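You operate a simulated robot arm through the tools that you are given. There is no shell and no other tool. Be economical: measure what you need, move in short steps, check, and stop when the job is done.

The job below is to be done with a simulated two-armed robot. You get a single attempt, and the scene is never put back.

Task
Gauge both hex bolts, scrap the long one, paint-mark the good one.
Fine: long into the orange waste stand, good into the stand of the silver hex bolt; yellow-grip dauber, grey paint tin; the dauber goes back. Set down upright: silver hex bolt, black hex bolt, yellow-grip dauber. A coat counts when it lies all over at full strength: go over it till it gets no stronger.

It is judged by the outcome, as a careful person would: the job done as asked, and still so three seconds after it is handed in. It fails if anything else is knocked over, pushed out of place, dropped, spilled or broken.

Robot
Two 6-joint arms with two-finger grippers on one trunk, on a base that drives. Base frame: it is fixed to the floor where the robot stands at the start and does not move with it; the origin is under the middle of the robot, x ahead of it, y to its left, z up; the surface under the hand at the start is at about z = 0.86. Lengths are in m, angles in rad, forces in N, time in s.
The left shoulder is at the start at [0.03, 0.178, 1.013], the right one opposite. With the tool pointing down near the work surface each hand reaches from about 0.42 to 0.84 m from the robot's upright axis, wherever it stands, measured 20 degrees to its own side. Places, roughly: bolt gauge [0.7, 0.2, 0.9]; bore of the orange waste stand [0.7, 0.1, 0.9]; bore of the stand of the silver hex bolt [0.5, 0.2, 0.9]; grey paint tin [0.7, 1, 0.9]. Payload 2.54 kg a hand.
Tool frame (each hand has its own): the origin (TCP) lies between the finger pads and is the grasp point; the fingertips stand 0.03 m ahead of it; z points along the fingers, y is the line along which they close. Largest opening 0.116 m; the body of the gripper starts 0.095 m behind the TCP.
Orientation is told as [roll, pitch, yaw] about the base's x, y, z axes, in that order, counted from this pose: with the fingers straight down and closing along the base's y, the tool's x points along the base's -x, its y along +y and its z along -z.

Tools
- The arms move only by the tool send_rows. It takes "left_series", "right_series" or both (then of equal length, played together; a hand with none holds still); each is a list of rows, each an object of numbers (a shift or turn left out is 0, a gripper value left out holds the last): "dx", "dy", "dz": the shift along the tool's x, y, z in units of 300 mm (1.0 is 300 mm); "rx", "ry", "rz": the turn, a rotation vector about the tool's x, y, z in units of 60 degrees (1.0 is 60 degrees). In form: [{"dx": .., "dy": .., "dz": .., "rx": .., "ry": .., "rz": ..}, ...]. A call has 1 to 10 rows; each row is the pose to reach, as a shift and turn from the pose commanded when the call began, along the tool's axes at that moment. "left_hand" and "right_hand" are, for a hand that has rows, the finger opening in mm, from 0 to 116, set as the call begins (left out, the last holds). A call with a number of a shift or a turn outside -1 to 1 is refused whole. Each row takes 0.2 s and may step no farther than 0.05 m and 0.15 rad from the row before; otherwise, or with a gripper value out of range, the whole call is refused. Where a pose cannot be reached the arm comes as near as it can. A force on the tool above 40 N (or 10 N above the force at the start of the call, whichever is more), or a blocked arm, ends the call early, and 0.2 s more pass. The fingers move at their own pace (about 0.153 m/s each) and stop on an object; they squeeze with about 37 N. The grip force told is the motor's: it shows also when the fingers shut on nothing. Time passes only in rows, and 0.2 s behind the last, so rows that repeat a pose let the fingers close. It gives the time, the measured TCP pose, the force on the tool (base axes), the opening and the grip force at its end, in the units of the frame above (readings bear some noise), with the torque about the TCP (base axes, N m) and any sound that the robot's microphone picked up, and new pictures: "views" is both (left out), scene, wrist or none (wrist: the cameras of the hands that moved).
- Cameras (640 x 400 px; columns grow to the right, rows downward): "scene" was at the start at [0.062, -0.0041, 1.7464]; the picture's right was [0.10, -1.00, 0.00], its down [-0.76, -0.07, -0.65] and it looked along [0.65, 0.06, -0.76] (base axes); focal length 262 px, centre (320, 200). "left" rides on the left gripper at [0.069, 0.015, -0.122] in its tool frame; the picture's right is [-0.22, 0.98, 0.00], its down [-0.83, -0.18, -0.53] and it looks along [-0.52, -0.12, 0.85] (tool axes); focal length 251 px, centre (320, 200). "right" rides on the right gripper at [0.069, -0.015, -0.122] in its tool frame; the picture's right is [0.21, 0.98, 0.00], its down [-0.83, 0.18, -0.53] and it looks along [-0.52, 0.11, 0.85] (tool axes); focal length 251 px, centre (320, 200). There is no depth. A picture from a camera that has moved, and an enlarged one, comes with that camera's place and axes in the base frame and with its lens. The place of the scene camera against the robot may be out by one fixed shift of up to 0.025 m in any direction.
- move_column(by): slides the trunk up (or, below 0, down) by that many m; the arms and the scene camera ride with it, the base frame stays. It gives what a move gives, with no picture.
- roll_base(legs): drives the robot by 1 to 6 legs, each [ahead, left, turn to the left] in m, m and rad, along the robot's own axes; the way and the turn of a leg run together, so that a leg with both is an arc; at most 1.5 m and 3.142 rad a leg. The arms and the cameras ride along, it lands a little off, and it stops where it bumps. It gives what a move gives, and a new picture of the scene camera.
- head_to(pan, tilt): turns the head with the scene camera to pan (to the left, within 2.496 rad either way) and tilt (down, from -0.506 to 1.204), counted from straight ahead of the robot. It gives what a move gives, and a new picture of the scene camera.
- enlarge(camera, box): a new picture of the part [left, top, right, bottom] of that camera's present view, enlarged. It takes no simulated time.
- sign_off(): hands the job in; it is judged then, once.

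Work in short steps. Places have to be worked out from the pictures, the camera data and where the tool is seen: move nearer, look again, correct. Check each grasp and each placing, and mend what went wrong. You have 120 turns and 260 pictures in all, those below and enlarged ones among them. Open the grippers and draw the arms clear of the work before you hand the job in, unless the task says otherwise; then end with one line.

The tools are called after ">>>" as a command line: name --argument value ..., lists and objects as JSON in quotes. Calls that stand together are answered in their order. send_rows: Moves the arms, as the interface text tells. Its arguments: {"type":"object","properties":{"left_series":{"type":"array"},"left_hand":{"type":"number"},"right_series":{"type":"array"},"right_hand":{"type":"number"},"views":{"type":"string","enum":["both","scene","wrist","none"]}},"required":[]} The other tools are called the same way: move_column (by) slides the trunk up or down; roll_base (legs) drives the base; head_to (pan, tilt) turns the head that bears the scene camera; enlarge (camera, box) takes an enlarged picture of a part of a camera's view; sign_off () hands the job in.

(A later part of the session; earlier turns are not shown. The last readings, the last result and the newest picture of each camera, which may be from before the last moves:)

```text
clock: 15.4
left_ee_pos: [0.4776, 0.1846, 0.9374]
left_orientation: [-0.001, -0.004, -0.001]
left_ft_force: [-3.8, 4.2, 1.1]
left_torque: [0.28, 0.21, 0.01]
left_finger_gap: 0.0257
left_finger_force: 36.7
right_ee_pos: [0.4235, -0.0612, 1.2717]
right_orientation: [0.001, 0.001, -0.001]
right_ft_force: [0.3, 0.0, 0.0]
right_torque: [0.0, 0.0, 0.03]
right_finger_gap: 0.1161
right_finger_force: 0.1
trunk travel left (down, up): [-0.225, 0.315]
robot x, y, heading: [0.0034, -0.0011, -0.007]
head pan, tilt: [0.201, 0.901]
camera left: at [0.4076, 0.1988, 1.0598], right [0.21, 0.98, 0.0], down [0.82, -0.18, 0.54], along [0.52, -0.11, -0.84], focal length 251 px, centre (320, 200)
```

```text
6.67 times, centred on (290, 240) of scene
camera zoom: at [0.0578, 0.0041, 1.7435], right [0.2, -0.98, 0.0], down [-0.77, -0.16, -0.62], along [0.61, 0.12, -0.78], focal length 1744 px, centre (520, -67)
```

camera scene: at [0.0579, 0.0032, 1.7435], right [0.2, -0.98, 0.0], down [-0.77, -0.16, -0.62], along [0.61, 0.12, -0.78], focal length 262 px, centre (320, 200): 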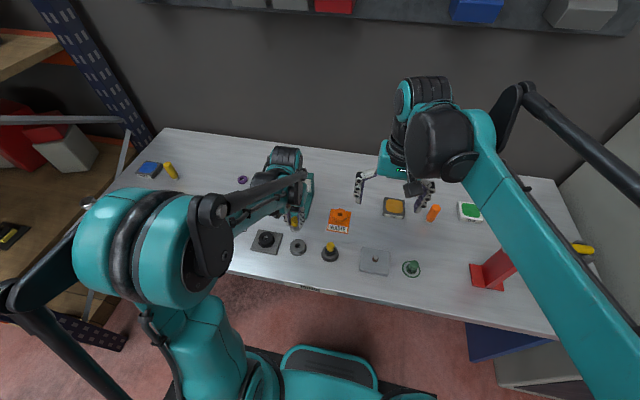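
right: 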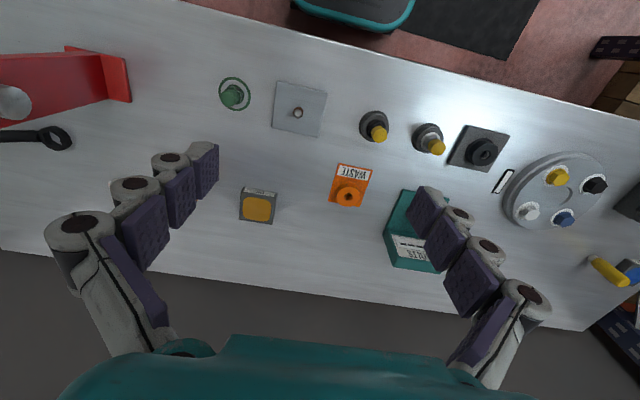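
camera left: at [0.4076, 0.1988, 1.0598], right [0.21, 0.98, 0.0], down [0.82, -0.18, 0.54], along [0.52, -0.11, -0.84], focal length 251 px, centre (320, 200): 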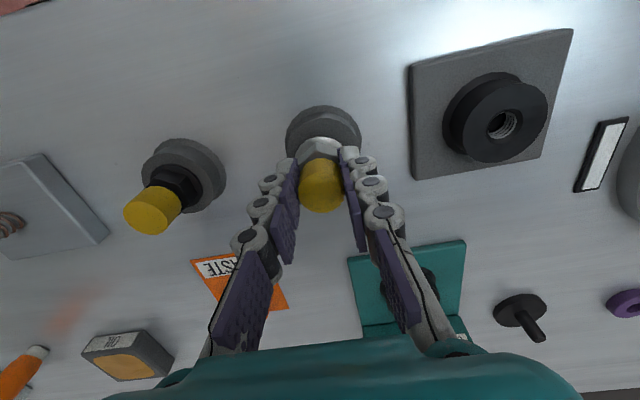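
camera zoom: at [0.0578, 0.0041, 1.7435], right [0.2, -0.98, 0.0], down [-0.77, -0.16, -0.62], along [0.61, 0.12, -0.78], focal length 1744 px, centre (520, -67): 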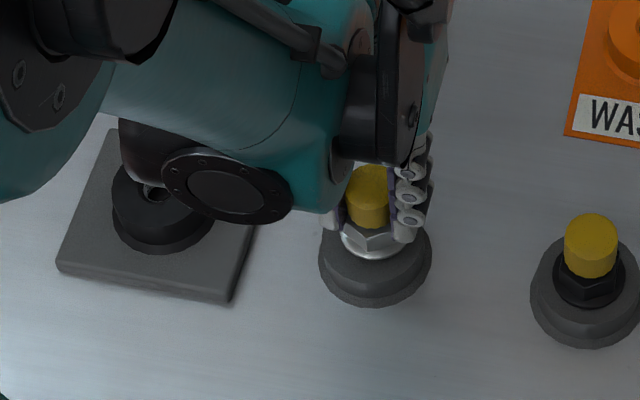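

The shank is in the bore. I lower the last few millimetres.

>>> send_rows --left_series '[{"dz": 0.006}, {"dz": 0.012}, {"dz": 0.016}]' --views "none"

```text
clock: 16.2
left_ee_pos: [0.4764, 0.1852, 0.9341]
left_orientation: [-0.002, -0.003, -0.001]
left_ft_force: [-8.4, 7.8, 4.1]
left_torque: [0.4, 0.39, 0.01]
left_finger_gap: 0.0255
left_finger_force: 37.5
right_ee_pos: [0.4238, -0.0606, 1.273]
right_orientation: [0.0, 0.0, -0.001]
right_ft_force: [0.4, -0.6, -0.3]
right_torque: [0.0, -0.01, -0.03]
right_finger_gap: 0.116
right_finger_force: 0.0
trunk travel left (down, up): [-0.225, 0.315]
robot x, y, heading: [-0.0018, 0.0019, -0.001]
head pan, tilt: [0.201, 0.901]
```

There is a small side force and little vertical; it is nearly seated. I open to let it settle.

>>> send_rows --left_series '[{"dz": 0.0}, {"dz": 0.0}]' --left_hand 60 --views "none"

>>> enlarge --camera "left" --box '[220, 80, 420, 220]'

>>> enlarge --camera "scene" --box '[250, 210, 330, 270]'

```text
clock: 16.8
left_ee_pos: [0.4799, 0.1839, 0.9339]
left_orientation: [0.0, -0.005, 0.001]
left_ft_force: [-0.1, 0.0, 1.0]
left_torque: [-0.01, 0.01, 0.01]
left_finger_gap: 0.0599
left_finger_force: 0.1
right_ee_pos: [0.4257, -0.062, 1.2725]
right_orientation: [0.001, 0.001, 0.0]
right_ft_force: [-0.2, -0.1, -0.1]
right_torque: [0.02, 0.03, 0.02]
right_finger_gap: 0.1163
right_finger_force: 0.1
trunk travel left (down, up): [-0.225, 0.315]
robot x, y, heading: [-0.0014, 0.0006, 0.0]
head pan, tilt: [0.201, 0.901]
```

```text
2.86 times, centred on (320, 150) of left
camera zoom: at [0.4092, 0.1977, 1.055], right [0.22, 0.98, 0.0], down [0.82, -0.18, 0.54], along [0.52, -0.11, -0.84], focal length 718 px, centre (320, 343)
```

zoom: 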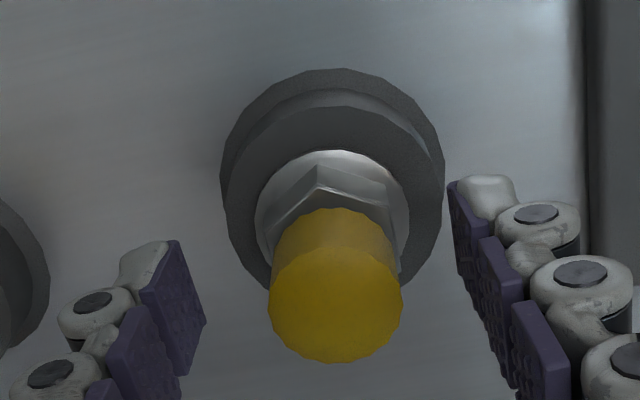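

```text
6.67 times, centred on (290, 240) of scene
camera zoom: at [0.059, 0.0033, 1.7434], right [0.2, -0.98, 0.0], down [-0.77, -0.16, -0.62], along [0.61, 0.12, -0.78], focal length 1744 px, centre (520, -67)
```

zoom: 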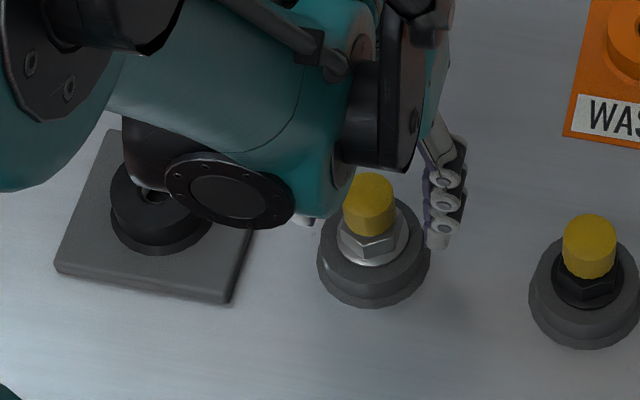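

The silver bolt is seated upright. I raise the left hand and move the right hand aside, out of the left arm's way.

>>> send_rows --left_series '[{"dz": -0.1}, {"dz": -0.2}, {"dz": -0.3}, {"dz": -0.42}, {"dz": -0.42}]' --right_series '[{"dy": -0.15}, {"dy": -0.3}, {"dy": -0.45}, {"dy": -0.6}, {"dy": -0.7}]' --views "none"

>>> send_rows --left_series '[{"dx": 0.0, "dy": -0.14}, {"dx": 0.003, "dy": -0.28}, {"dx": 0.005, "dy": -0.408}, {"dx": 0.005, "dy": -0.408}]' --views "both"

>>> enlarge --camera "left" --box '[250, 60, 390, 200]'

```text
clock: 18.0
left_ee_pos: [0.4782, 0.1836, 1.0594]
left_orientation: [0.001, -0.004, 0.001]
left_ft_force: [0.3, -0.6, 0.5]
left_torque: [0.02, 0.0, 0.02]
left_finger_gap: 0.0601
left_finger_force: 0.1
right_ee_pos: [0.4253, -0.2741, 1.2707]
right_orientation: [0.0, -0.001, 0.001]
right_ft_force: [0.6, 0.0, -0.2]
right_torque: [0.03, 0.02, 0.01]
right_finger_gap: 0.116
right_finger_force: 0.1
trunk travel left (down, up): [-0.225, 0.315]
robot x, y, heading: [-0.0017, 0.0019, 0.002]
head pan, tilt: [0.201, 0.901]
```

```text
clock: 19.0
left_ee_pos: [0.4762, 0.0612, 1.0599]
left_orientation: [0.0, -0.004, 0.001]
left_ft_force: [0.0, 0.2, 0.2]
left_torque: [-0.04, 0.02, 0.0]
left_finger_gap: 0.0602
left_finger_force: 0.1
right_ee_pos: [0.4247, -0.2723, 1.2722]
right_orientation: [0.0, 0.0, -0.001]
right_ft_force: [-0.5, 0.2, 0.4]
right_torque: [-0.05, -0.02, 0.04]
right_finger_gap: 0.116
right_finger_force: 0.0
trunk travel left (down, up): [-0.225, 0.315]
robot x, y, heading: [0.0044, -0.0033, -0.002]
head pan, tilt: [0.201, 0.901]
camera scene: at [0.0588, 0.0044, 1.7434], right [0.2, -0.98, 0.0], down [-0.77, -0.16, -0.62], along [0.61, 0.12, -0.78], focal length 262 px, centre (320, 200)
camera left: at [0.4067, 0.0761, 1.182], right [0.21, 0.98, 0.0], down [0.82, -0.18, 0.54], along [0.52, -0.11, -0.84], focal length 251 px, centre (320, 200)
```

scene: 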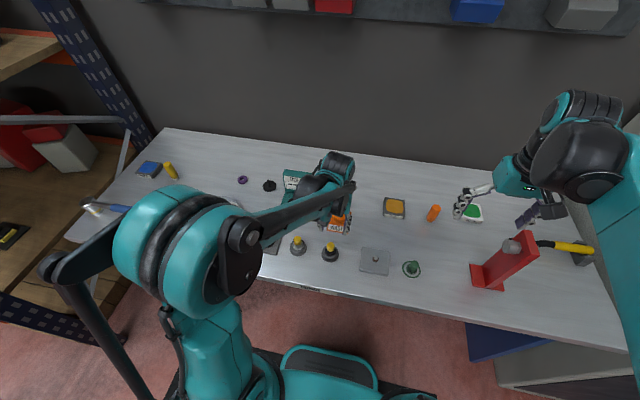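
left: 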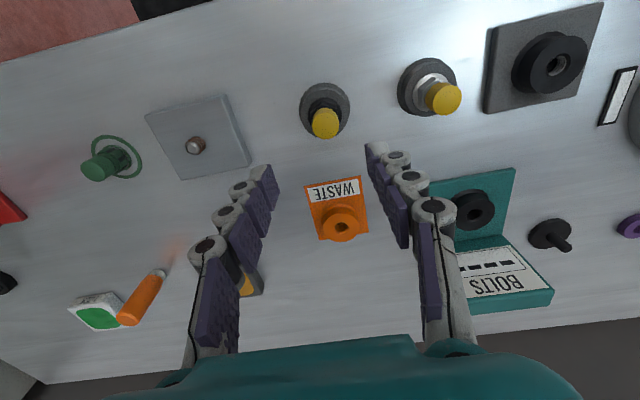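

```text
2.86 times, centred on (320, 130) of left
camera zoom: at [0.4067, 0.0761, 1.182], right [0.21, 0.98, 0.0], down [0.82, -0.18, 0.54], along [0.52, -0.11, -0.84], focal length 718 px, centre (320, 400)
```

zoom: 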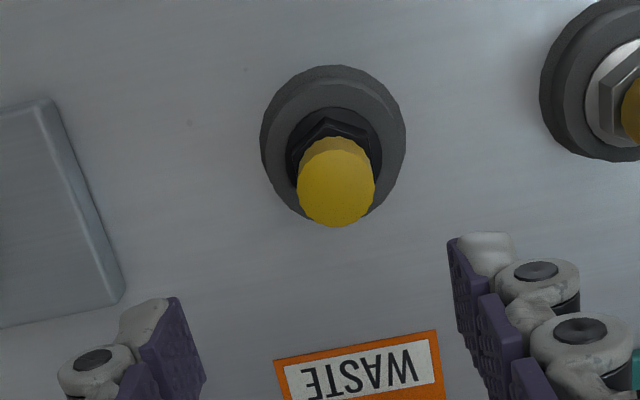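

The black bolt is at about [0.4775, 0.064]. I correct and descend to z≈0.935 with the fingers open, then close.

>>> send_rows --left_series '[{"dx": -0.004, "dy": 0.009, "dz": 0.1}, {"dx": -0.004, "dy": 0.009, "dz": 0.2}, {"dx": -0.004, "dy": 0.009, "dz": 0.3}, {"dx": -0.004, "dy": 0.009, "dz": 0.36}, {"dx": -0.004, "dy": 0.009, "dz": 0.412}]' --views "none"

>>> enlarge --camera "left" --box '[220, 80, 420, 220]'

```text
clock: 20.2
left_ee_pos: [0.4794, 0.0639, 0.9338]
left_orientation: [0.0, -0.003, 0.0]
left_ft_force: [0.5, 0.5, -0.3]
left_torque: [0.01, 0.05, 0.02]
left_finger_gap: 0.0601
left_finger_force: 0.1
right_ee_pos: [0.4268, -0.2751, 1.2715]
right_orientation: [0.0, -0.001, 0.0]
right_ft_force: [-0.3, 1.0, 0.6]
right_torque: [0.01, 0.02, -0.02]
right_finger_gap: 0.1159
right_finger_force: 0.0
trunk travel left (down, up): [-0.225, 0.315]
robot x, y, heading: [-0.0015, 0.0002, 0.001]
head pan, tilt: [0.201, 0.901]
```

```text
2.86 times, centred on (320, 150) of left
camera zoom: at [0.4096, 0.0782, 1.0562], right [0.21, 0.98, 0.0], down [0.82, -0.18, 0.54], along [0.52, -0.11, -0.84], focal length 718 px, centre (320, 343)
```

zoom: 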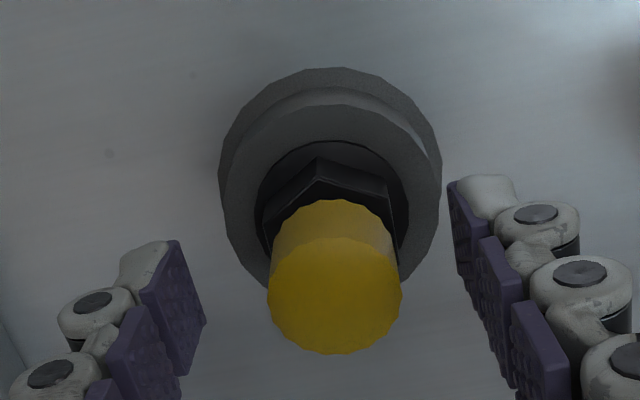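

The view matches the silver grasp; I close the fingers and lift.

>>> send_rows --left_series '[{"dx": 0.004, "dz": -0.005}, {"dx": 0.004, "dz": -0.005}, {"dx": 0.004, "dz": -0.005}]' --left_hand 10 --views "none"

>>> send_rows --left_series '[{"dz": -0.05}, {"dz": -0.1}, {"dz": -0.2}, {"dz": -0.3}, {"dz": -0.42}]' --views "wrist"

>>> enlarge --camera "left" --box '[250, 60, 390, 200]'

>>> enlarge --camera "scene" --box '[280, 190, 380, 265]'

```text
clock: 21.0
left_ee_pos: [0.4778, 0.0644, 0.9366]
left_orientation: [-0.001, -0.003, 0.0]
left_ft_force: [0.0, 0.3, 0.2]
left_torque: [0.07, 0.04, -0.02]
left_finger_gap: 0.0254
left_finger_force: 36.8
right_ee_pos: [0.4251, -0.2742, 1.272]
right_orientation: [-0.001, -0.002, 0.001]
right_ft_force: [0.5, 1.4, 0.2]
right_torque: [-0.04, -0.02, 0.05]
right_finger_gap: 0.1158
right_finger_force: 0.0
trunk travel left (down, up): [-0.225, 0.315]
robot x, y, heading: [-0.0017, 0.0001, 0.0]
head pan, tilt: [0.201, 0.901]
```

```text
clock: 22.2
left_ee_pos: [0.4744, 0.0651, 1.0644]
left_orientation: [0.001, -0.003, 0.001]
left_ft_force: [-0.2, 0.7, -1.2]
left_torque: [-0.01, -0.02, -0.02]
left_finger_gap: 0.0255
left_finger_force: 37.1
right_ee_pos: [0.4232, -0.273, 1.2713]
right_orientation: [0.0, 0.0, -0.001]
right_ft_force: [-0.9, 0.3, -0.7]
right_torque: [0.0, 0.02, 0.02]
right_finger_gap: 0.1161
right_finger_force: 0.0
trunk travel left (down, up): [-0.225, 0.315]
robot x, y, heading: [0.0023, 0.0027, -0.003]
head pan, tilt: [0.201, 0.901]
camera left: at [0.4065, 0.0794, 1.1859], right [0.21, 0.98, 0.0], down [0.82, -0.18, 0.54], along [0.52, -0.11, -0.84], focal length 251 px, centre (320, 200)
```

left: 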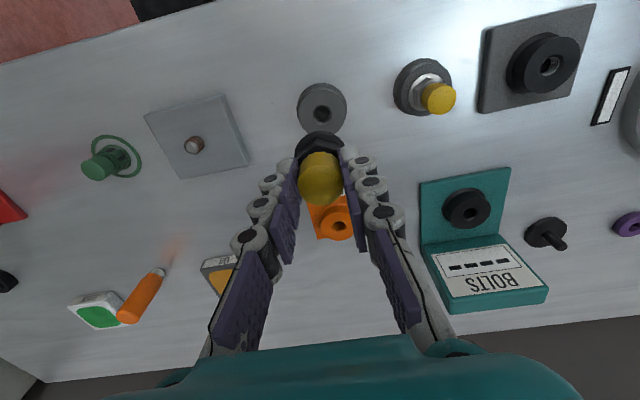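

```text
2.86 times, centred on (320, 130) of left
camera zoom: at [0.4065, 0.0794, 1.1859], right [0.21, 0.98, 0.0], down [0.82, -0.18, 0.54], along [0.52, -0.11, -0.84], focal length 718 px, centre (320, 400)
```

zoom: 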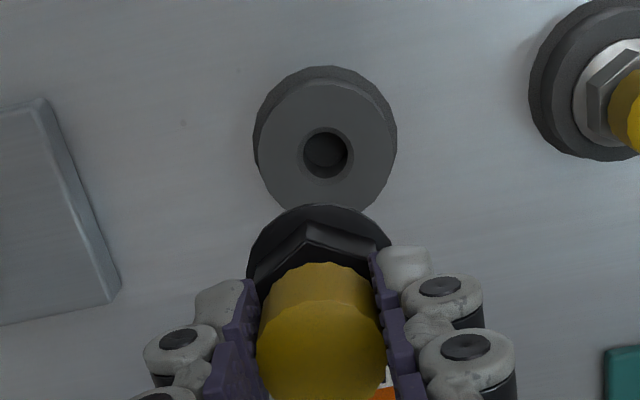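

```text
5.33 times, centred on (330, 228) of scene
camera zoom: at [0.0576, 0.0036, 1.7435], right [0.2, -0.98, 0.0], down [-0.77, -0.16, -0.62], along [0.61, 0.12, -0.78], focal length 1395 px, centre (267, 53)
```

zoom: 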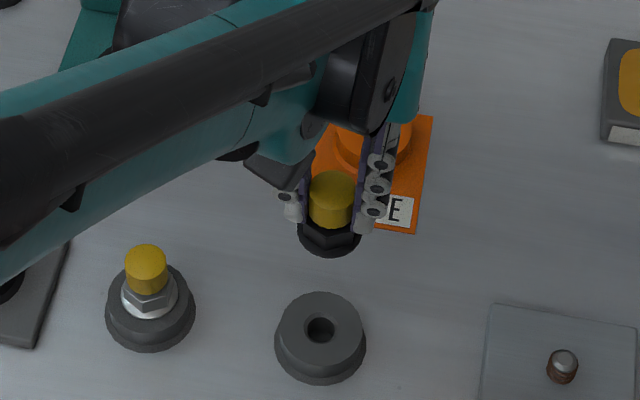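

The black bolt is held. I carry it over to the gauge at [0.657, 0.2445].

>>> send_rows --left_series '[{"dx": -0.1, "dy": 0.1}, {"dx": -0.2, "dy": 0.2}, {"dx": -0.3, "dy": 0.3}, {"dx": -0.4, "dy": 0.4}, {"dx": -0.5, "dy": 0.5}, {"dx": -0.6, "dy": 0.6}, {"dx": -0.6, "dy": 0.6}]' --views "wrist"

>>> enlarge --camera "left" --box '[250, 60, 390, 200]'

```text
clock: 23.8
left_ee_pos: [0.6578, 0.2439, 1.0646]
left_orientation: [0.002, -0.003, 0.0]
left_ft_force: [-1.2, -1.2, -1.5]
left_torque: [0.02, -0.04, -0.01]
left_finger_gap: 0.0255
left_finger_force: 36.6
right_ee_pos: [0.4243, -0.2754, 1.2704]
right_orientation: [-0.001, 0.0, 0.0]
right_ft_force: [-0.5, -0.3, 0.1]
right_torque: [-0.04, -0.01, -0.01]
right_finger_gap: 0.116
right_finger_force: 0.0
trunk travel left (down, up): [-0.225, 0.315]
robot x, y, heading: [-0.0013, 0.0014, 0.001]
head pan, tilt: [0.201, 0.901]
camera left: at [0.5878, 0.2583, 1.1863], right [0.22, 0.98, 0.0], down [0.82, -0.18, 0.54], along [0.52, -0.11, -0.84], focal length 251 px, centre (320, 200)
```

left: 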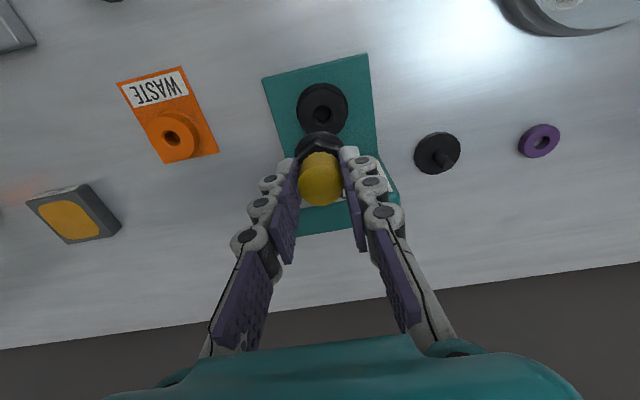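

```text
2.86 times, centred on (320, 130) of left
camera zoom: at [0.5878, 0.2583, 1.1863], right [0.22, 0.98, 0.0], down [0.82, -0.18, 0.54], along [0.52, -0.11, -0.84], focal length 718 px, centre (320, 400)
```

zoom: 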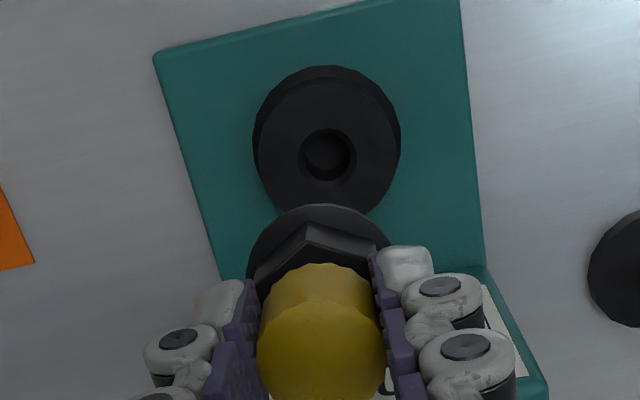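

Aligned as with the silver bolt. I lower in stages, watching for contact.

>>> send_rows --left_series '[{"dz": 0.1}, {"dz": 0.2}, {"dz": 0.26}, {"dz": 0.3}, {"dz": 0.33}, {"dz": 0.35}, {"dz": 0.365}, {"dz": 0.38}]' --views "wrist"

>>> enlarge --camera "scene" --box '[265, 165, 345, 225]'

```text
clock: 25.6
left_ee_pos: [0.6563, 0.244, 0.9494]
left_orientation: [0.0, -0.003, -0.001]
left_ft_force: [-1.2, 3.8, -0.7]
left_torque: [0.21, 0.01, -0.03]
left_finger_gap: 0.0256
left_finger_force: 36.7
right_ee_pos: [0.4255, -0.2733, 1.2708]
right_orientation: [-0.001, 0.001, 0.001]
right_ft_force: [-0.2, -0.5, -0.3]
right_torque: [0.0, -0.04, -0.04]
right_finger_gap: 0.1158
right_finger_force: 0.0
trunk travel left (down, up): [-0.225, 0.315]
robot x, y, heading: [0.0007, -0.0001, 0.001]
head pan, tilt: [0.201, 0.901]
camera left: at [0.5877, 0.2589, 1.0712], right [0.21, 0.98, 0.0], down [0.82, -0.18, 0.54], along [0.52, -0.11, -0.84], focal length 251 px, centre (320, 200)
```

left: 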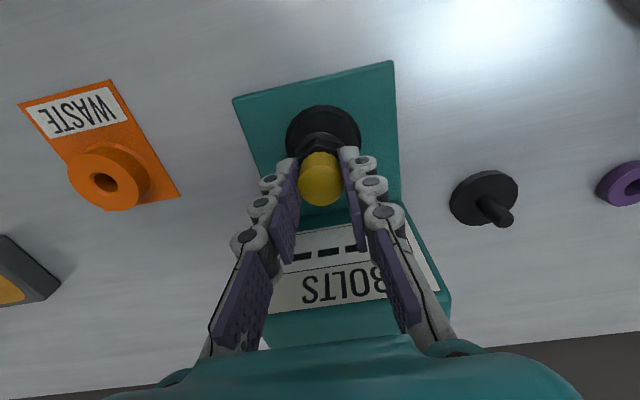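

```text
6.67 times, centred on (305, 195) of scene
camera zoom: at [0.059, 0.004, 1.7434], right [0.2, -0.98, 0.0], down [-0.77, -0.16, -0.62], along [0.61, 0.12, -0.78], focal length 1744 px, centre (420, 233)
```

zoom: 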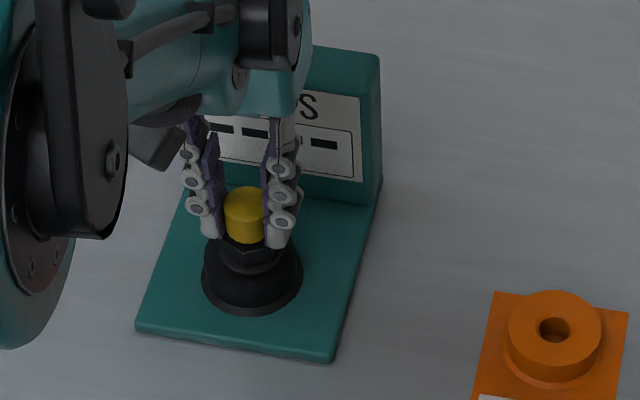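

Still dashes and no vertical load; I go on down in small steps.

>>> send_rows --left_series '[{"dz": 0.008}, {"dz": 0.016}, {"dz": 0.022}, {"dz": 0.028}]' --views "wrist"

>>> enlarge --camera "scene" --box '[265, 165, 345, 225]'

```text
clock: 26.6
left_ee_pos: [0.6559, 0.2434, 0.9428]
left_orientation: [0.0, -0.006, -0.001]
left_ft_force: [6.3, 8.9, 23.4]
left_torque: [0.41, -0.37, 0.07]
left_finger_gap: 0.0262
left_finger_force: 36.8
right_ee_pos: [0.4237, -0.2738, 1.2711]
right_orientation: [0.0, -0.002, 0.001]
right_ft_force: [-0.6, -0.3, 0.2]
right_torque: [-0.02, 0.01, 0.02]
right_finger_gap: 0.1163
right_finger_force: 0.0
trunk travel left (down, up): [-0.225, 0.315]
robot x, y, heading: [-0.0027, -0.0032, 0.003]
head pan, tilt: [0.201, 0.901]
camera left: at [0.5863, 0.2585, 1.065], right [0.21, 0.98, 0.0], down [0.82, -0.18, 0.54], along [0.53, -0.11, -0.84], focal length 251 px, centre (320, 200)
```

left: 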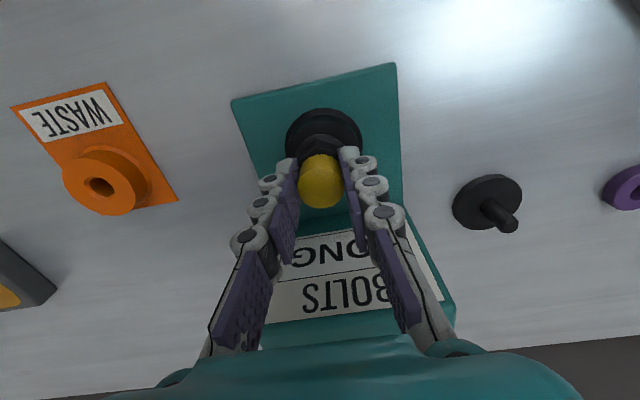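

```text
6.67 times, centred on (305, 195) of scene
camera zoom: at [0.0571, 0.0037, 1.7437], right [0.2, -0.98, 0.0], down [-0.77, -0.16, -0.62], along [0.61, 0.12, -0.78], focal length 1744 px, centre (420, 233)
```

zoom: 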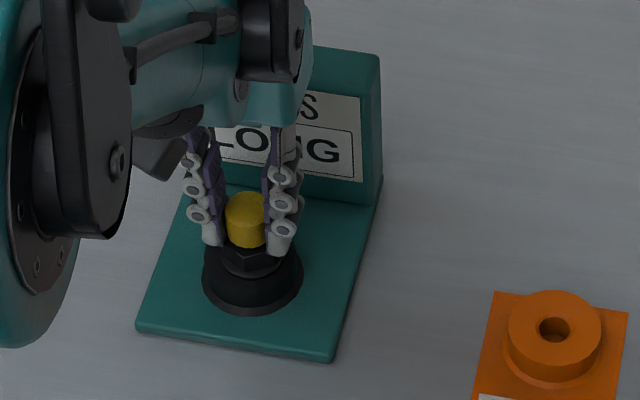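

The gauge reads LONG for the black bolt. I lift it and carry it toward the waste stand, whose bore I put near [0.645, 0.058].

>>> send_rows --left_series '[{"dz": -0.03}, {"dz": -0.1}, {"dz": -0.2}, {"dz": -0.3}, {"dz": -0.4}]' --views "none"

>>> send_rows --left_series '[{"dx": 0.01, "dy": -0.15}, {"dx": 0.02, "dy": -0.3}, {"dx": 0.03, "dy": -0.45}, {"dx": 0.037, "dy": -0.62}, {"dx": 0.037, "dy": -0.62}]' --views "wrist"

>>> enlarge --camera "left" --box '[250, 60, 390, 200]'

>>> enlarge --camera "scene" --box '[290, 165, 390, 240]'

```text
clock: 27.8
left_ee_pos: [0.6573, 0.243, 1.0629]
left_orientation: [0.001, -0.005, 0.0]
left_ft_force: [-0.6, -0.6, -1.0]
left_torque: [-0.02, 0.01, -0.02]
left_finger_gap: 0.0255
left_finger_force: 37.4
right_ee_pos: [0.4244, -0.2749, 1.2711]
right_orientation: [0.0, 0.0, 0.002]
right_ft_force: [0.1, -0.2, -0.7]
right_torque: [-0.01, -0.01, -0.01]
right_finger_gap: 0.1159
right_finger_force: 0.0
trunk travel left (down, up): [-0.225, 0.315]
robot x, y, heading: [0.0001, 0.0004, -0.0]
head pan, tilt: [0.201, 0.901]
```

```text
refused: row 4 steps farther than a row can; nothing moved
```

```text
2.86 times, centred on (320, 130) of left
camera zoom: at [0.5874, 0.258, 1.1844], right [0.21, 0.98, 0.0], down [0.82, -0.18, 0.54], along [0.52, -0.11, -0.84], focal length 718 px, centre (320, 400)
```

zoom: 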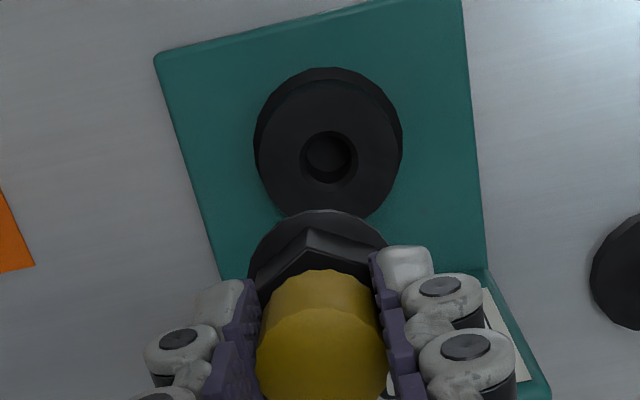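

```text
5.33 times, centred on (340, 202) of scene
camera zoom: at [0.0586, 0.0032, 1.7434], right [0.2, -0.98, 0.0], down [-0.77, -0.16, -0.62], along [0.61, 0.12, -0.78], focal length 1395 px, centre (213, 187)
```

zoom: 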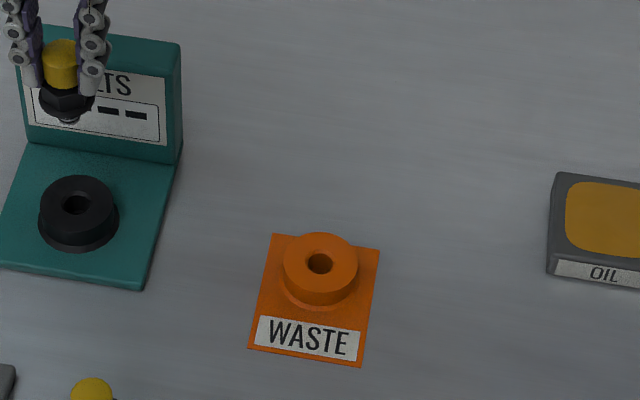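

One row stepped too far, so I resend with smaller steps.

>>> send_rows --left_series '[{"dx": 0.01, "dy": -0.13}, {"dx": 0.02, "dy": -0.26}, {"dx": 0.03, "dy": -0.39}, {"dx": 0.037, "dy": -0.52}, {"dx": 0.037, "dy": -0.62}, {"dx": 0.037, "dy": -0.62}]' --views "wrist"

>>> enlarge --camera "left" --box '[250, 60, 390, 200]'

>>> enlarge --camera "scene" --box '[290, 165, 390, 240]'

```text
clock: 29.2
left_ee_pos: [0.6442, 0.0583, 1.0619]
left_orientation: [0.0, -0.004, 0.0]
left_ft_force: [-0.7, -0.2, -1.6]
left_torque: [-0.04, 0.01, 0.01]
left_finger_gap: 0.0256
left_finger_force: 37.0
right_ee_pos: [0.4249, -0.2734, 1.2722]
right_orientation: [0.0, 0.001, 0.001]
right_ft_force: [0.2, -0.1, 0.6]
right_torque: [-0.01, 0.01, 0.02]
right_finger_gap: 0.1162
right_finger_force: 0.0
trunk travel left (down, up): [-0.225, 0.315]
robot x, y, heading: [0.0013, 0.0008, -0.006]
head pan, tilt: [0.201, 0.901]
camera left: at [0.5743, 0.0729, 1.1835], right [0.21, 0.98, 0.0], down [0.82, -0.18, 0.54], along [0.52, -0.11, -0.84], focal length 251 px, centre (320, 200)
```

left: 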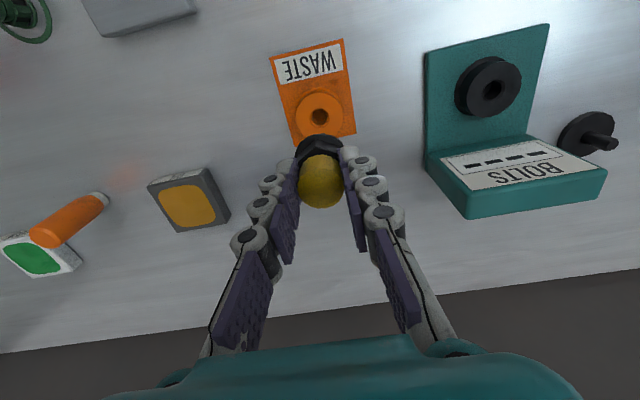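

```text
2.86 times, centred on (320, 130) of left
camera zoom: at [0.5743, 0.0729, 1.1835], right [0.21, 0.98, 0.0], down [0.82, -0.18, 0.54], along [0.52, -0.11, -0.84], focal length 718 px, centre (320, 400)
```

zoom: 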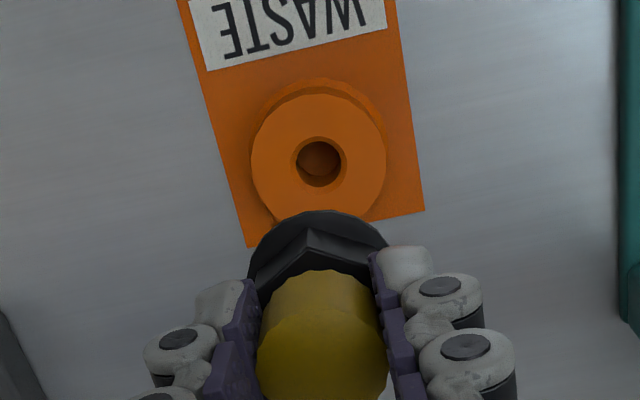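

```text
5.33 times, centred on (340, 202) of scene
camera zoom: at [0.0589, 0.004, 1.7434], right [0.2, -0.98, 0.0], down [-0.77, -0.16, -0.62], along [0.61, 0.12, -0.78], focal length 1395 px, centre (213, 187)
```

zoom: 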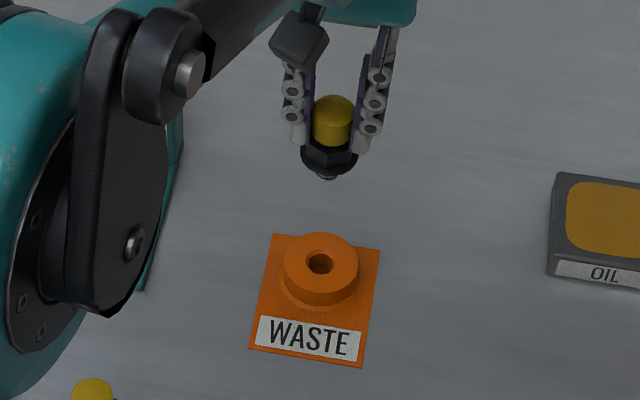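

The bore is about 3 mm to the right of the bolt axis and perhaps 2 mm ahead. I correct, go down part way, and re-measure.

>>> send_rows --left_series '[{"dx": -0.006, "dy": -0.011, "dz": 0.08}, {"dx": -0.006, "dy": -0.011, "dz": 0.2}, {"dx": -0.006, "dy": -0.011, "dz": 0.2}]' --views "none"

>>> enlarge --camera "left" --box '[250, 60, 390, 200]'

>>> enlarge --camera "scene" --box '[290, 165, 390, 240]'

```text
clock: 30.0
left_ee_pos: [0.6461, 0.0544, 1.0008]
left_orientation: [-0.001, -0.003, 0.001]
left_ft_force: [0.3, 1.4, -1.2]
left_torque: [-0.02, 0.03, 0.02]
left_finger_gap: 0.0258
left_finger_force: 36.9
right_ee_pos: [0.4248, -0.2748, 1.2723]
right_orientation: [0.001, 0.0, 0.0]
right_ft_force: [0.5, -0.2, -0.4]
right_torque: [-0.01, 0.0, 0.0]
right_finger_gap: 0.1161
right_finger_force: 0.2
trunk travel left (down, up): [-0.225, 0.315]
robot x, y, heading: [0.0049, -0.0008, -0.005]
head pan, tilt: [0.201, 0.901]
```

```text
2.86 times, centred on (320, 130) of left
camera zoom: at [0.5766, 0.0692, 1.1227], right [0.21, 0.98, 0.0], down [0.82, -0.18, 0.54], along [0.52, -0.11, -0.84], focal length 718 px, centre (320, 400)
```

zoom: 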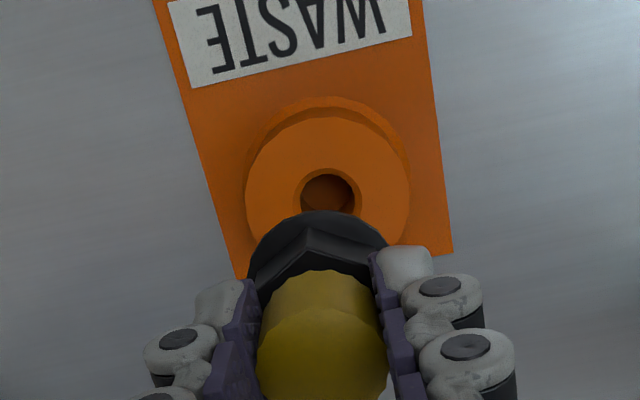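

```text
5.33 times, centred on (340, 202) of scene
camera zoom: at [0.0583, 0.0032, 1.7435], right [0.2, -0.98, 0.0], down [-0.77, -0.16, -0.62], along [0.61, 0.12, -0.78], focal length 1395 px, centre (213, 187)
```

zoom: 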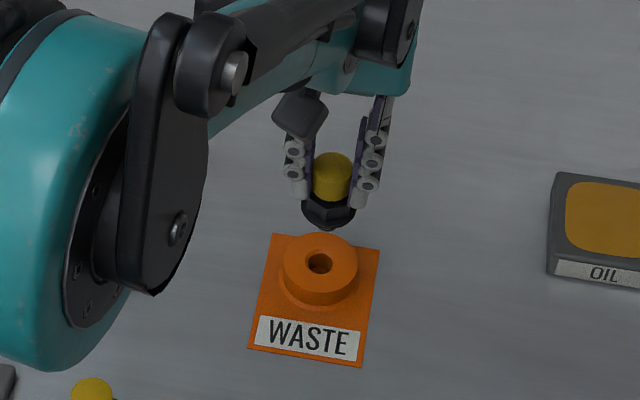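

Nearly aligned now. I lower to z≈0.945 in stages.

>>> send_rows --left_series '[{"dx": -0.002, "dy": 0.002, "dz": 0.04}, {"dx": -0.002, "dy": 0.002, "dz": 0.08}, {"dx": -0.002, "dy": 0.002, "dz": 0.12}, {"dx": -0.002, "dy": 0.002, "dz": 0.15}, {"dx": -0.002, "dy": 0.002, "dz": 0.17}, {"dx": -0.002, "dy": 0.002, "dz": 0.185}]' --views "none"

>>> enlarge --camera "left" --box '[250, 60, 390, 200]'

>>> enlarge --camera "scene" --box '[290, 165, 390, 240]'

```text
clock: 31.4
left_ee_pos: [0.648, 0.0559, 0.9461]
left_orientation: [0.0, -0.003, -0.001]
left_ft_force: [0.6, -0.2, -1.4]
left_torque: [-0.02, 0.04, 0.01]
left_finger_gap: 0.0255
left_finger_force: 37.5
right_ee_pos: [0.4252, -0.2731, 1.2709]
right_orientation: [0.0, 0.001, 0.001]
right_ft_force: [0.4, 0.3, 0.0]
right_torque: [0.03, 0.0, -0.02]
right_finger_gap: 0.1161
right_finger_force: 0.1
trunk travel left (down, up): [-0.225, 0.315]
robot x, y, heading: [-0.0023, 0.0015, 0.002]
head pan, tilt: [0.201, 0.901]
```

```text
2.86 times, centred on (320, 130) of left
camera zoom: at [0.5783, 0.0703, 1.0678], right [0.21, 0.98, 0.0], down [0.82, -0.18, 0.54], along [0.52, -0.11, -0.84], focal length 718 px, centre (320, 400)
```

zoom: 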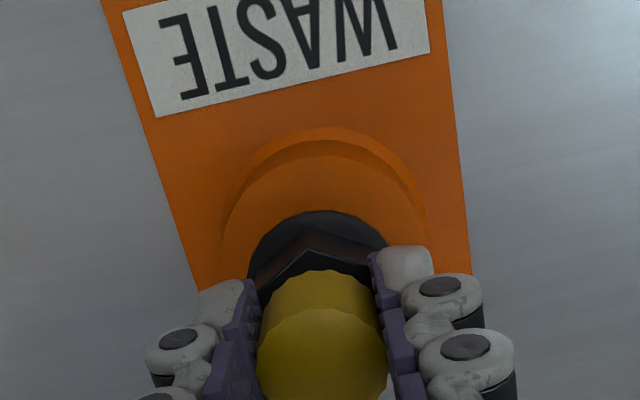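

```text
5.33 times, centred on (340, 202) of scene
camera zoom: at [0.0591, 0.0033, 1.7434], right [0.2, -0.98, 0.0], down [-0.77, -0.16, -0.62], along [0.61, 0.12, -0.78], focal length 1395 px, centre (213, 187)
```

zoom: 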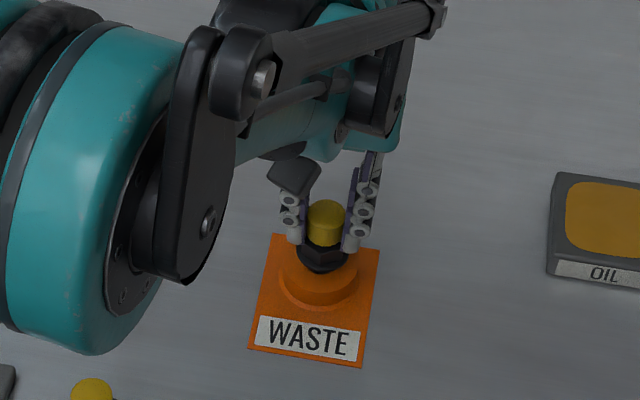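

The shank is entering freely. I lower the last stretch in small steps until it meets support.

>>> send_rows --left_series '[{"dz": 0.01}, {"dz": 0.02}, {"dz": 0.027}, {"dz": 0.033}, {"dz": 0.038}]' --views "none"

>>> enlarge --camera "scene" --box '[290, 165, 390, 240]'

```text
clock: 32.6
left_ee_pos: [0.6479, 0.0552, 0.9343]
left_orientation: [0.0, -0.004, 0.0]
left_ft_force: [0.2, -0.4, -0.9]
left_torque: [0.02, -0.02, 0.01]
left_finger_gap: 0.0255
left_finger_force: 36.8
right_ee_pos: [0.4244, -0.2734, 1.2709]
right_orientation: [0.0, 0.001, 0.001]
right_ft_force: [0.3, 0.1, -0.2]
right_torque: [0.03, 0.02, 0.0]
right_finger_gap: 0.1161
right_finger_force: 0.1
trunk travel left (down, up): [-0.225, 0.315]
robot x, y, heading: [0.0027, -0.0012, -0.003]
head pan, tilt: [0.201, 0.901]
```

```text
5.33 times, centred on (340, 202) of scene
camera zoom: at [0.0591, 0.0033, 1.7434], right [0.2, -0.98, 0.0], down [-0.77, -0.16, -0.62], along [0.61, 0.12, -0.78], focal length 1395 px, centre (213, 187)
```

zoom: 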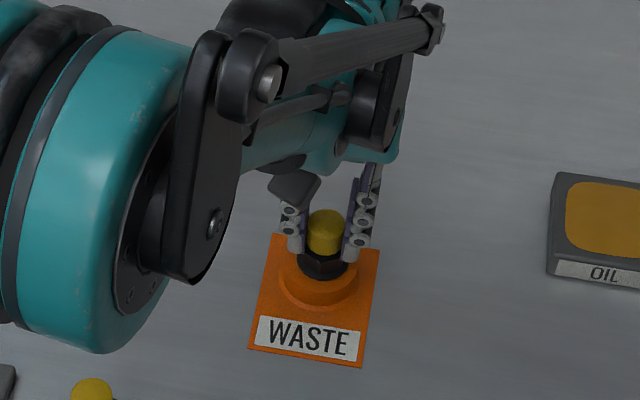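

No load yet; I keep going in 1.5 mm steps.

>>> send_rows --left_series '[{"dz": 0.005}, {"dz": 0.01}, {"dz": 0.014}]' --views "none"

>>> enlarge --camera "left" --box '[250, 60, 390, 200]'

```text
clock: 33.4
left_ee_pos: [0.6476, 0.055, 0.9314]
left_orientation: [0.0, -0.003, -0.001]
left_ft_force: [3.9, -0.1, 24.2]
left_torque: [-0.04, -0.25, 0.0]
left_finger_gap: 0.0256
left_finger_force: 37.4
right_ee_pos: [0.4231, -0.274, 1.272]
right_orientation: [0.0, -0.002, 0.001]
right_ft_force: [0.4, 0.2, 0.3]
right_torque: [0.02, -0.02, 0.02]
right_finger_gap: 0.1161
right_finger_force: 0.1
trunk travel left (down, up): [-0.225, 0.315]
robot x, y, heading: [0.0029, 0.0007, -0.004]
head pan, tilt: [0.201, 0.901]
```

```text
2.86 times, centred on (320, 130) of left
camera zoom: at [0.5777, 0.0698, 1.0539], right [0.21, 0.98, 0.0], down [0.82, -0.18, 0.54], along [0.53, -0.11, -0.84], focal length 718 px, centre (320, 400)
```

zoom: 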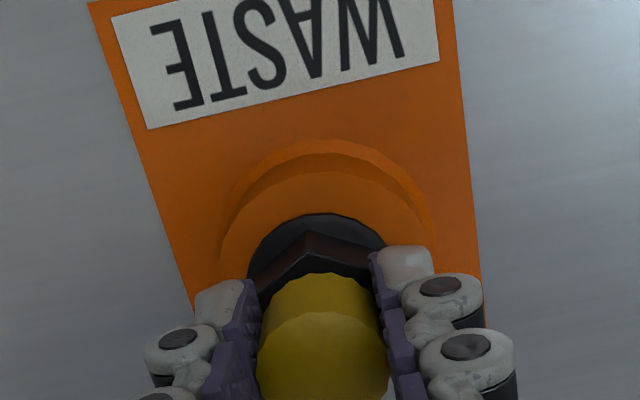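

It has seated (24 N of support). I release and then lift clear.

>>> send_rows --left_series '[{"dz": -0.003}, {"dz": -0.003}]' --left_hand 60 --views "none"

>>> send_rows --left_series '[{"dz": -0.1}, {"dz": -0.2}, {"dz": -0.35}, {"dz": -0.5}]' --views "wrist"

>>> enlarge --camera "left" --box '[250, 60, 390, 200]'

>>> enlarge --camera "scene" --box '[290, 165, 390, 240]'

```text
clock: 34.0
left_ee_pos: [0.6489, 0.056, 0.9296]
left_orientation: [0.0, -0.002, 0.0]
left_ft_force: [0.0, 0.3, 1.1]
left_torque: [0.0, 0.01, -0.01]
left_finger_gap: 0.06
left_finger_force: 0.0
right_ee_pos: [0.4253, -0.2749, 1.2713]
right_orientation: [-0.001, 0.0, 0.0]
right_ft_force: [-0.1, 0.4, 0.0]
right_torque: [-0.01, 0.0, -0.04]
right_finger_gap: 0.116
right_finger_force: 0.1
trunk travel left (down, up): [-0.225, 0.315]
robot x, y, heading: [0.0021, 0.0028, -0.001]
head pan, tilt: [0.201, 0.901]
```

```text
clock: 35.0
left_ee_pos: [0.6455, 0.0536, 1.0838]
left_orientation: [-0.001, -0.003, 0.001]
left_ft_force: [0.2, 0.2, 0.3]
left_torque: [0.01, -0.01, 0.01]
left_finger_gap: 0.0601
left_finger_force: 0.0
right_ee_pos: [0.4251, -0.2729, 1.2709]
right_orientation: [-0.001, 0.001, 0.001]
right_ft_force: [-1.0, 0.3, 0.5]
right_torque: [-0.02, 0.01, 0.02]
right_finger_gap: 0.1161
right_finger_force: 0.0
trunk travel left (down, up): [-0.225, 0.315]
robot x, y, heading: [-0.0049, -0.0001, -0.002]
head pan, tilt: [0.201, 0.901]
camera left: at [0.5765, 0.069, 1.2061], right [0.21, 0.98, 0.0], down [0.82, -0.18, 0.54], along [0.52, -0.11, -0.84], focal length 251 px, centre (320, 200)
```

left: 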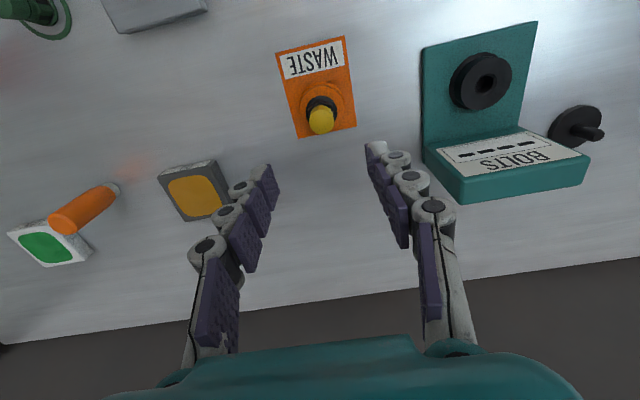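

```text
2.86 times, centred on (320, 130) of left
camera zoom: at [0.5765, 0.069, 1.2061], right [0.21, 0.98, 0.0], down [0.82, -0.18, 0.54], along [0.52, -0.11, -0.84], focal length 718 px, centre (320, 400)
```

zoom: 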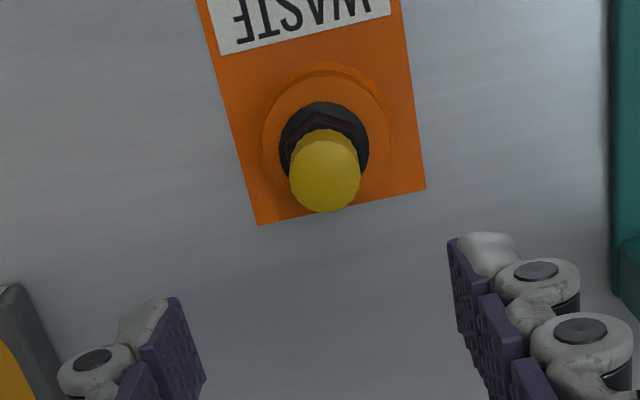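

```text
5.33 times, centred on (340, 202) of scene
camera zoom: at [0.0581, 0.0033, 1.7435], right [0.2, -0.98, 0.0], down [-0.77, -0.16, -0.62], along [0.61, 0.12, -0.78], focal length 1395 px, centre (213, 187)
```

zoom: 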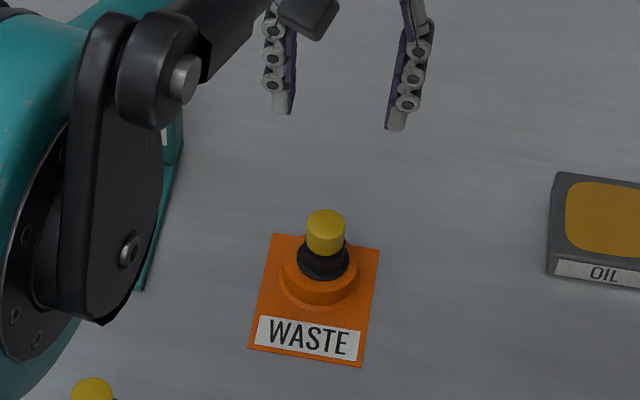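

The black bolt stands upright in the waste stand. I tuck the left hand up and look left to plan the drive to the dauber.

>>> send_rows --left_series '[{"dx": 0.1, "dy": 0.1, "dz": -0.08}, {"dx": 0.2, "dy": 0.2, "dz": -0.16}, {"dx": 0.3, "dy": 0.3, "dz": -0.24}, {"dx": 0.35, "dy": 0.4, "dz": -0.34}, {"dx": 0.4, "dy": 0.5, "dz": -0.44}, {"dx": 0.4, "dy": 0.6, "dz": -0.54}, {"dx": 0.4, "dy": 0.7, "dz": -0.64}]' --views "none"

>>> head_to --pan 1.5 --tilt 0.8

>>> head_to --pan 0.9 --tilt 0.6

```text
clock: 36.6
left_ee_pos: [0.5257, 0.2682, 1.274]
left_orientation: [0.0, -0.005, 0.0]
left_ft_force: [0.4, 0.0, 1.1]
left_torque: [-0.03, -0.01, 0.0]
left_finger_gap: 0.0601
left_finger_force: 0.1
right_ee_pos: [0.4251, -0.2737, 1.2715]
right_orientation: [0.0, -0.001, -0.001]
right_ft_force: [-1.2, -0.5, 1.0]
right_torque: [-0.01, -0.03, 0.02]
right_finger_gap: 0.1161
right_finger_force: 0.0
trunk travel left (down, up): [-0.225, 0.315]
robot x, y, heading: [0.0017, 0.0021, -0.002]
head pan, tilt: [0.201, 0.901]
```

```text
clock: 38.0
left_ee_pos: [0.526, 0.2681, 1.2733]
left_orientation: [0.002, -0.004, -0.001]
left_ft_force: [-0.4, -0.4, 0.4]
left_torque: [-0.02, 0.04, 0.0]
left_finger_gap: 0.06
left_finger_force: 0.1
right_ee_pos: [0.4254, -0.2727, 1.2724]
right_orientation: [0.0, 0.001, 0.001]
right_ft_force: [-0.1, 0.6, 0.7]
right_torque: [0.01, -0.01, 0.01]
right_finger_gap: 0.1161
right_finger_force: 0.0
trunk travel left (down, up): [-0.225, 0.315]
robot x, y, heading: [0.0023, -0.0025, -0.002]
head pan, tilt: [1.499, 0.799]
camera scene: at [-0.0093, 0.0688, 1.7514], right [1.0, -0.07, 0.0], down [-0.05, -0.72, -0.7], along [0.05, 0.7, -0.72], focal length 262 px, centre (320, 200)
```

scene: 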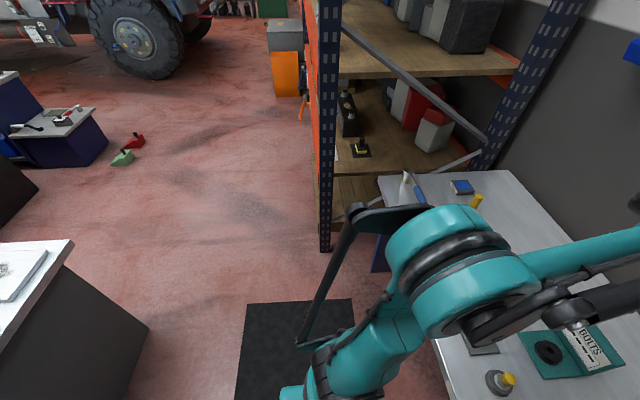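

```text
clock: 39.0
left_ee_pos: [0.5272, 0.2681, 1.2735]
left_orientation: [-0.002, -0.004, 0.0]
left_ft_force: [-0.1, 0.5, -0.2]
left_torque: [-0.01, 0.0, 0.01]
left_finger_gap: 0.06
left_finger_force: 0.1
right_ee_pos: [0.4256, -0.2745, 1.2713]
right_orientation: [-0.001, 0.0, 0.001]
right_ft_force: [0.5, 0.0, 0.3]
right_torque: [-0.01, 0.0, 0.01]
right_finger_gap: 0.1158
right_finger_force: 0.1
trunk travel left (down, up): [-0.225, 0.315]
robot x, y, heading: [-0.0014, 0.0012, -0.004]
head pan, tilt: [0.901, 0.6]
camera scene: at [0.0397, 0.0576, 1.7682], right [0.78, -0.62, 0.0], down [-0.35, -0.44, -0.82], along [0.51, 0.65, -0.57], focal length 262 px, centre (320, 200)
```

scene: 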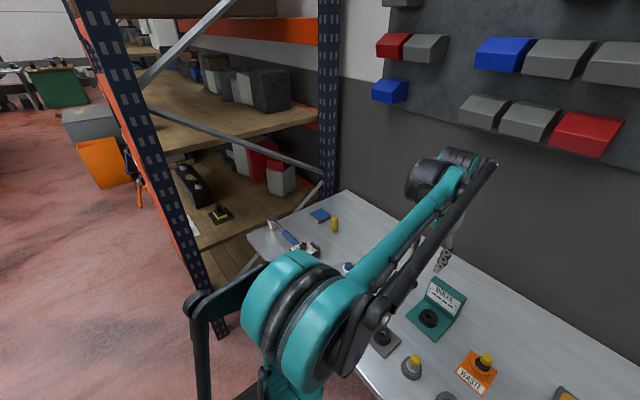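

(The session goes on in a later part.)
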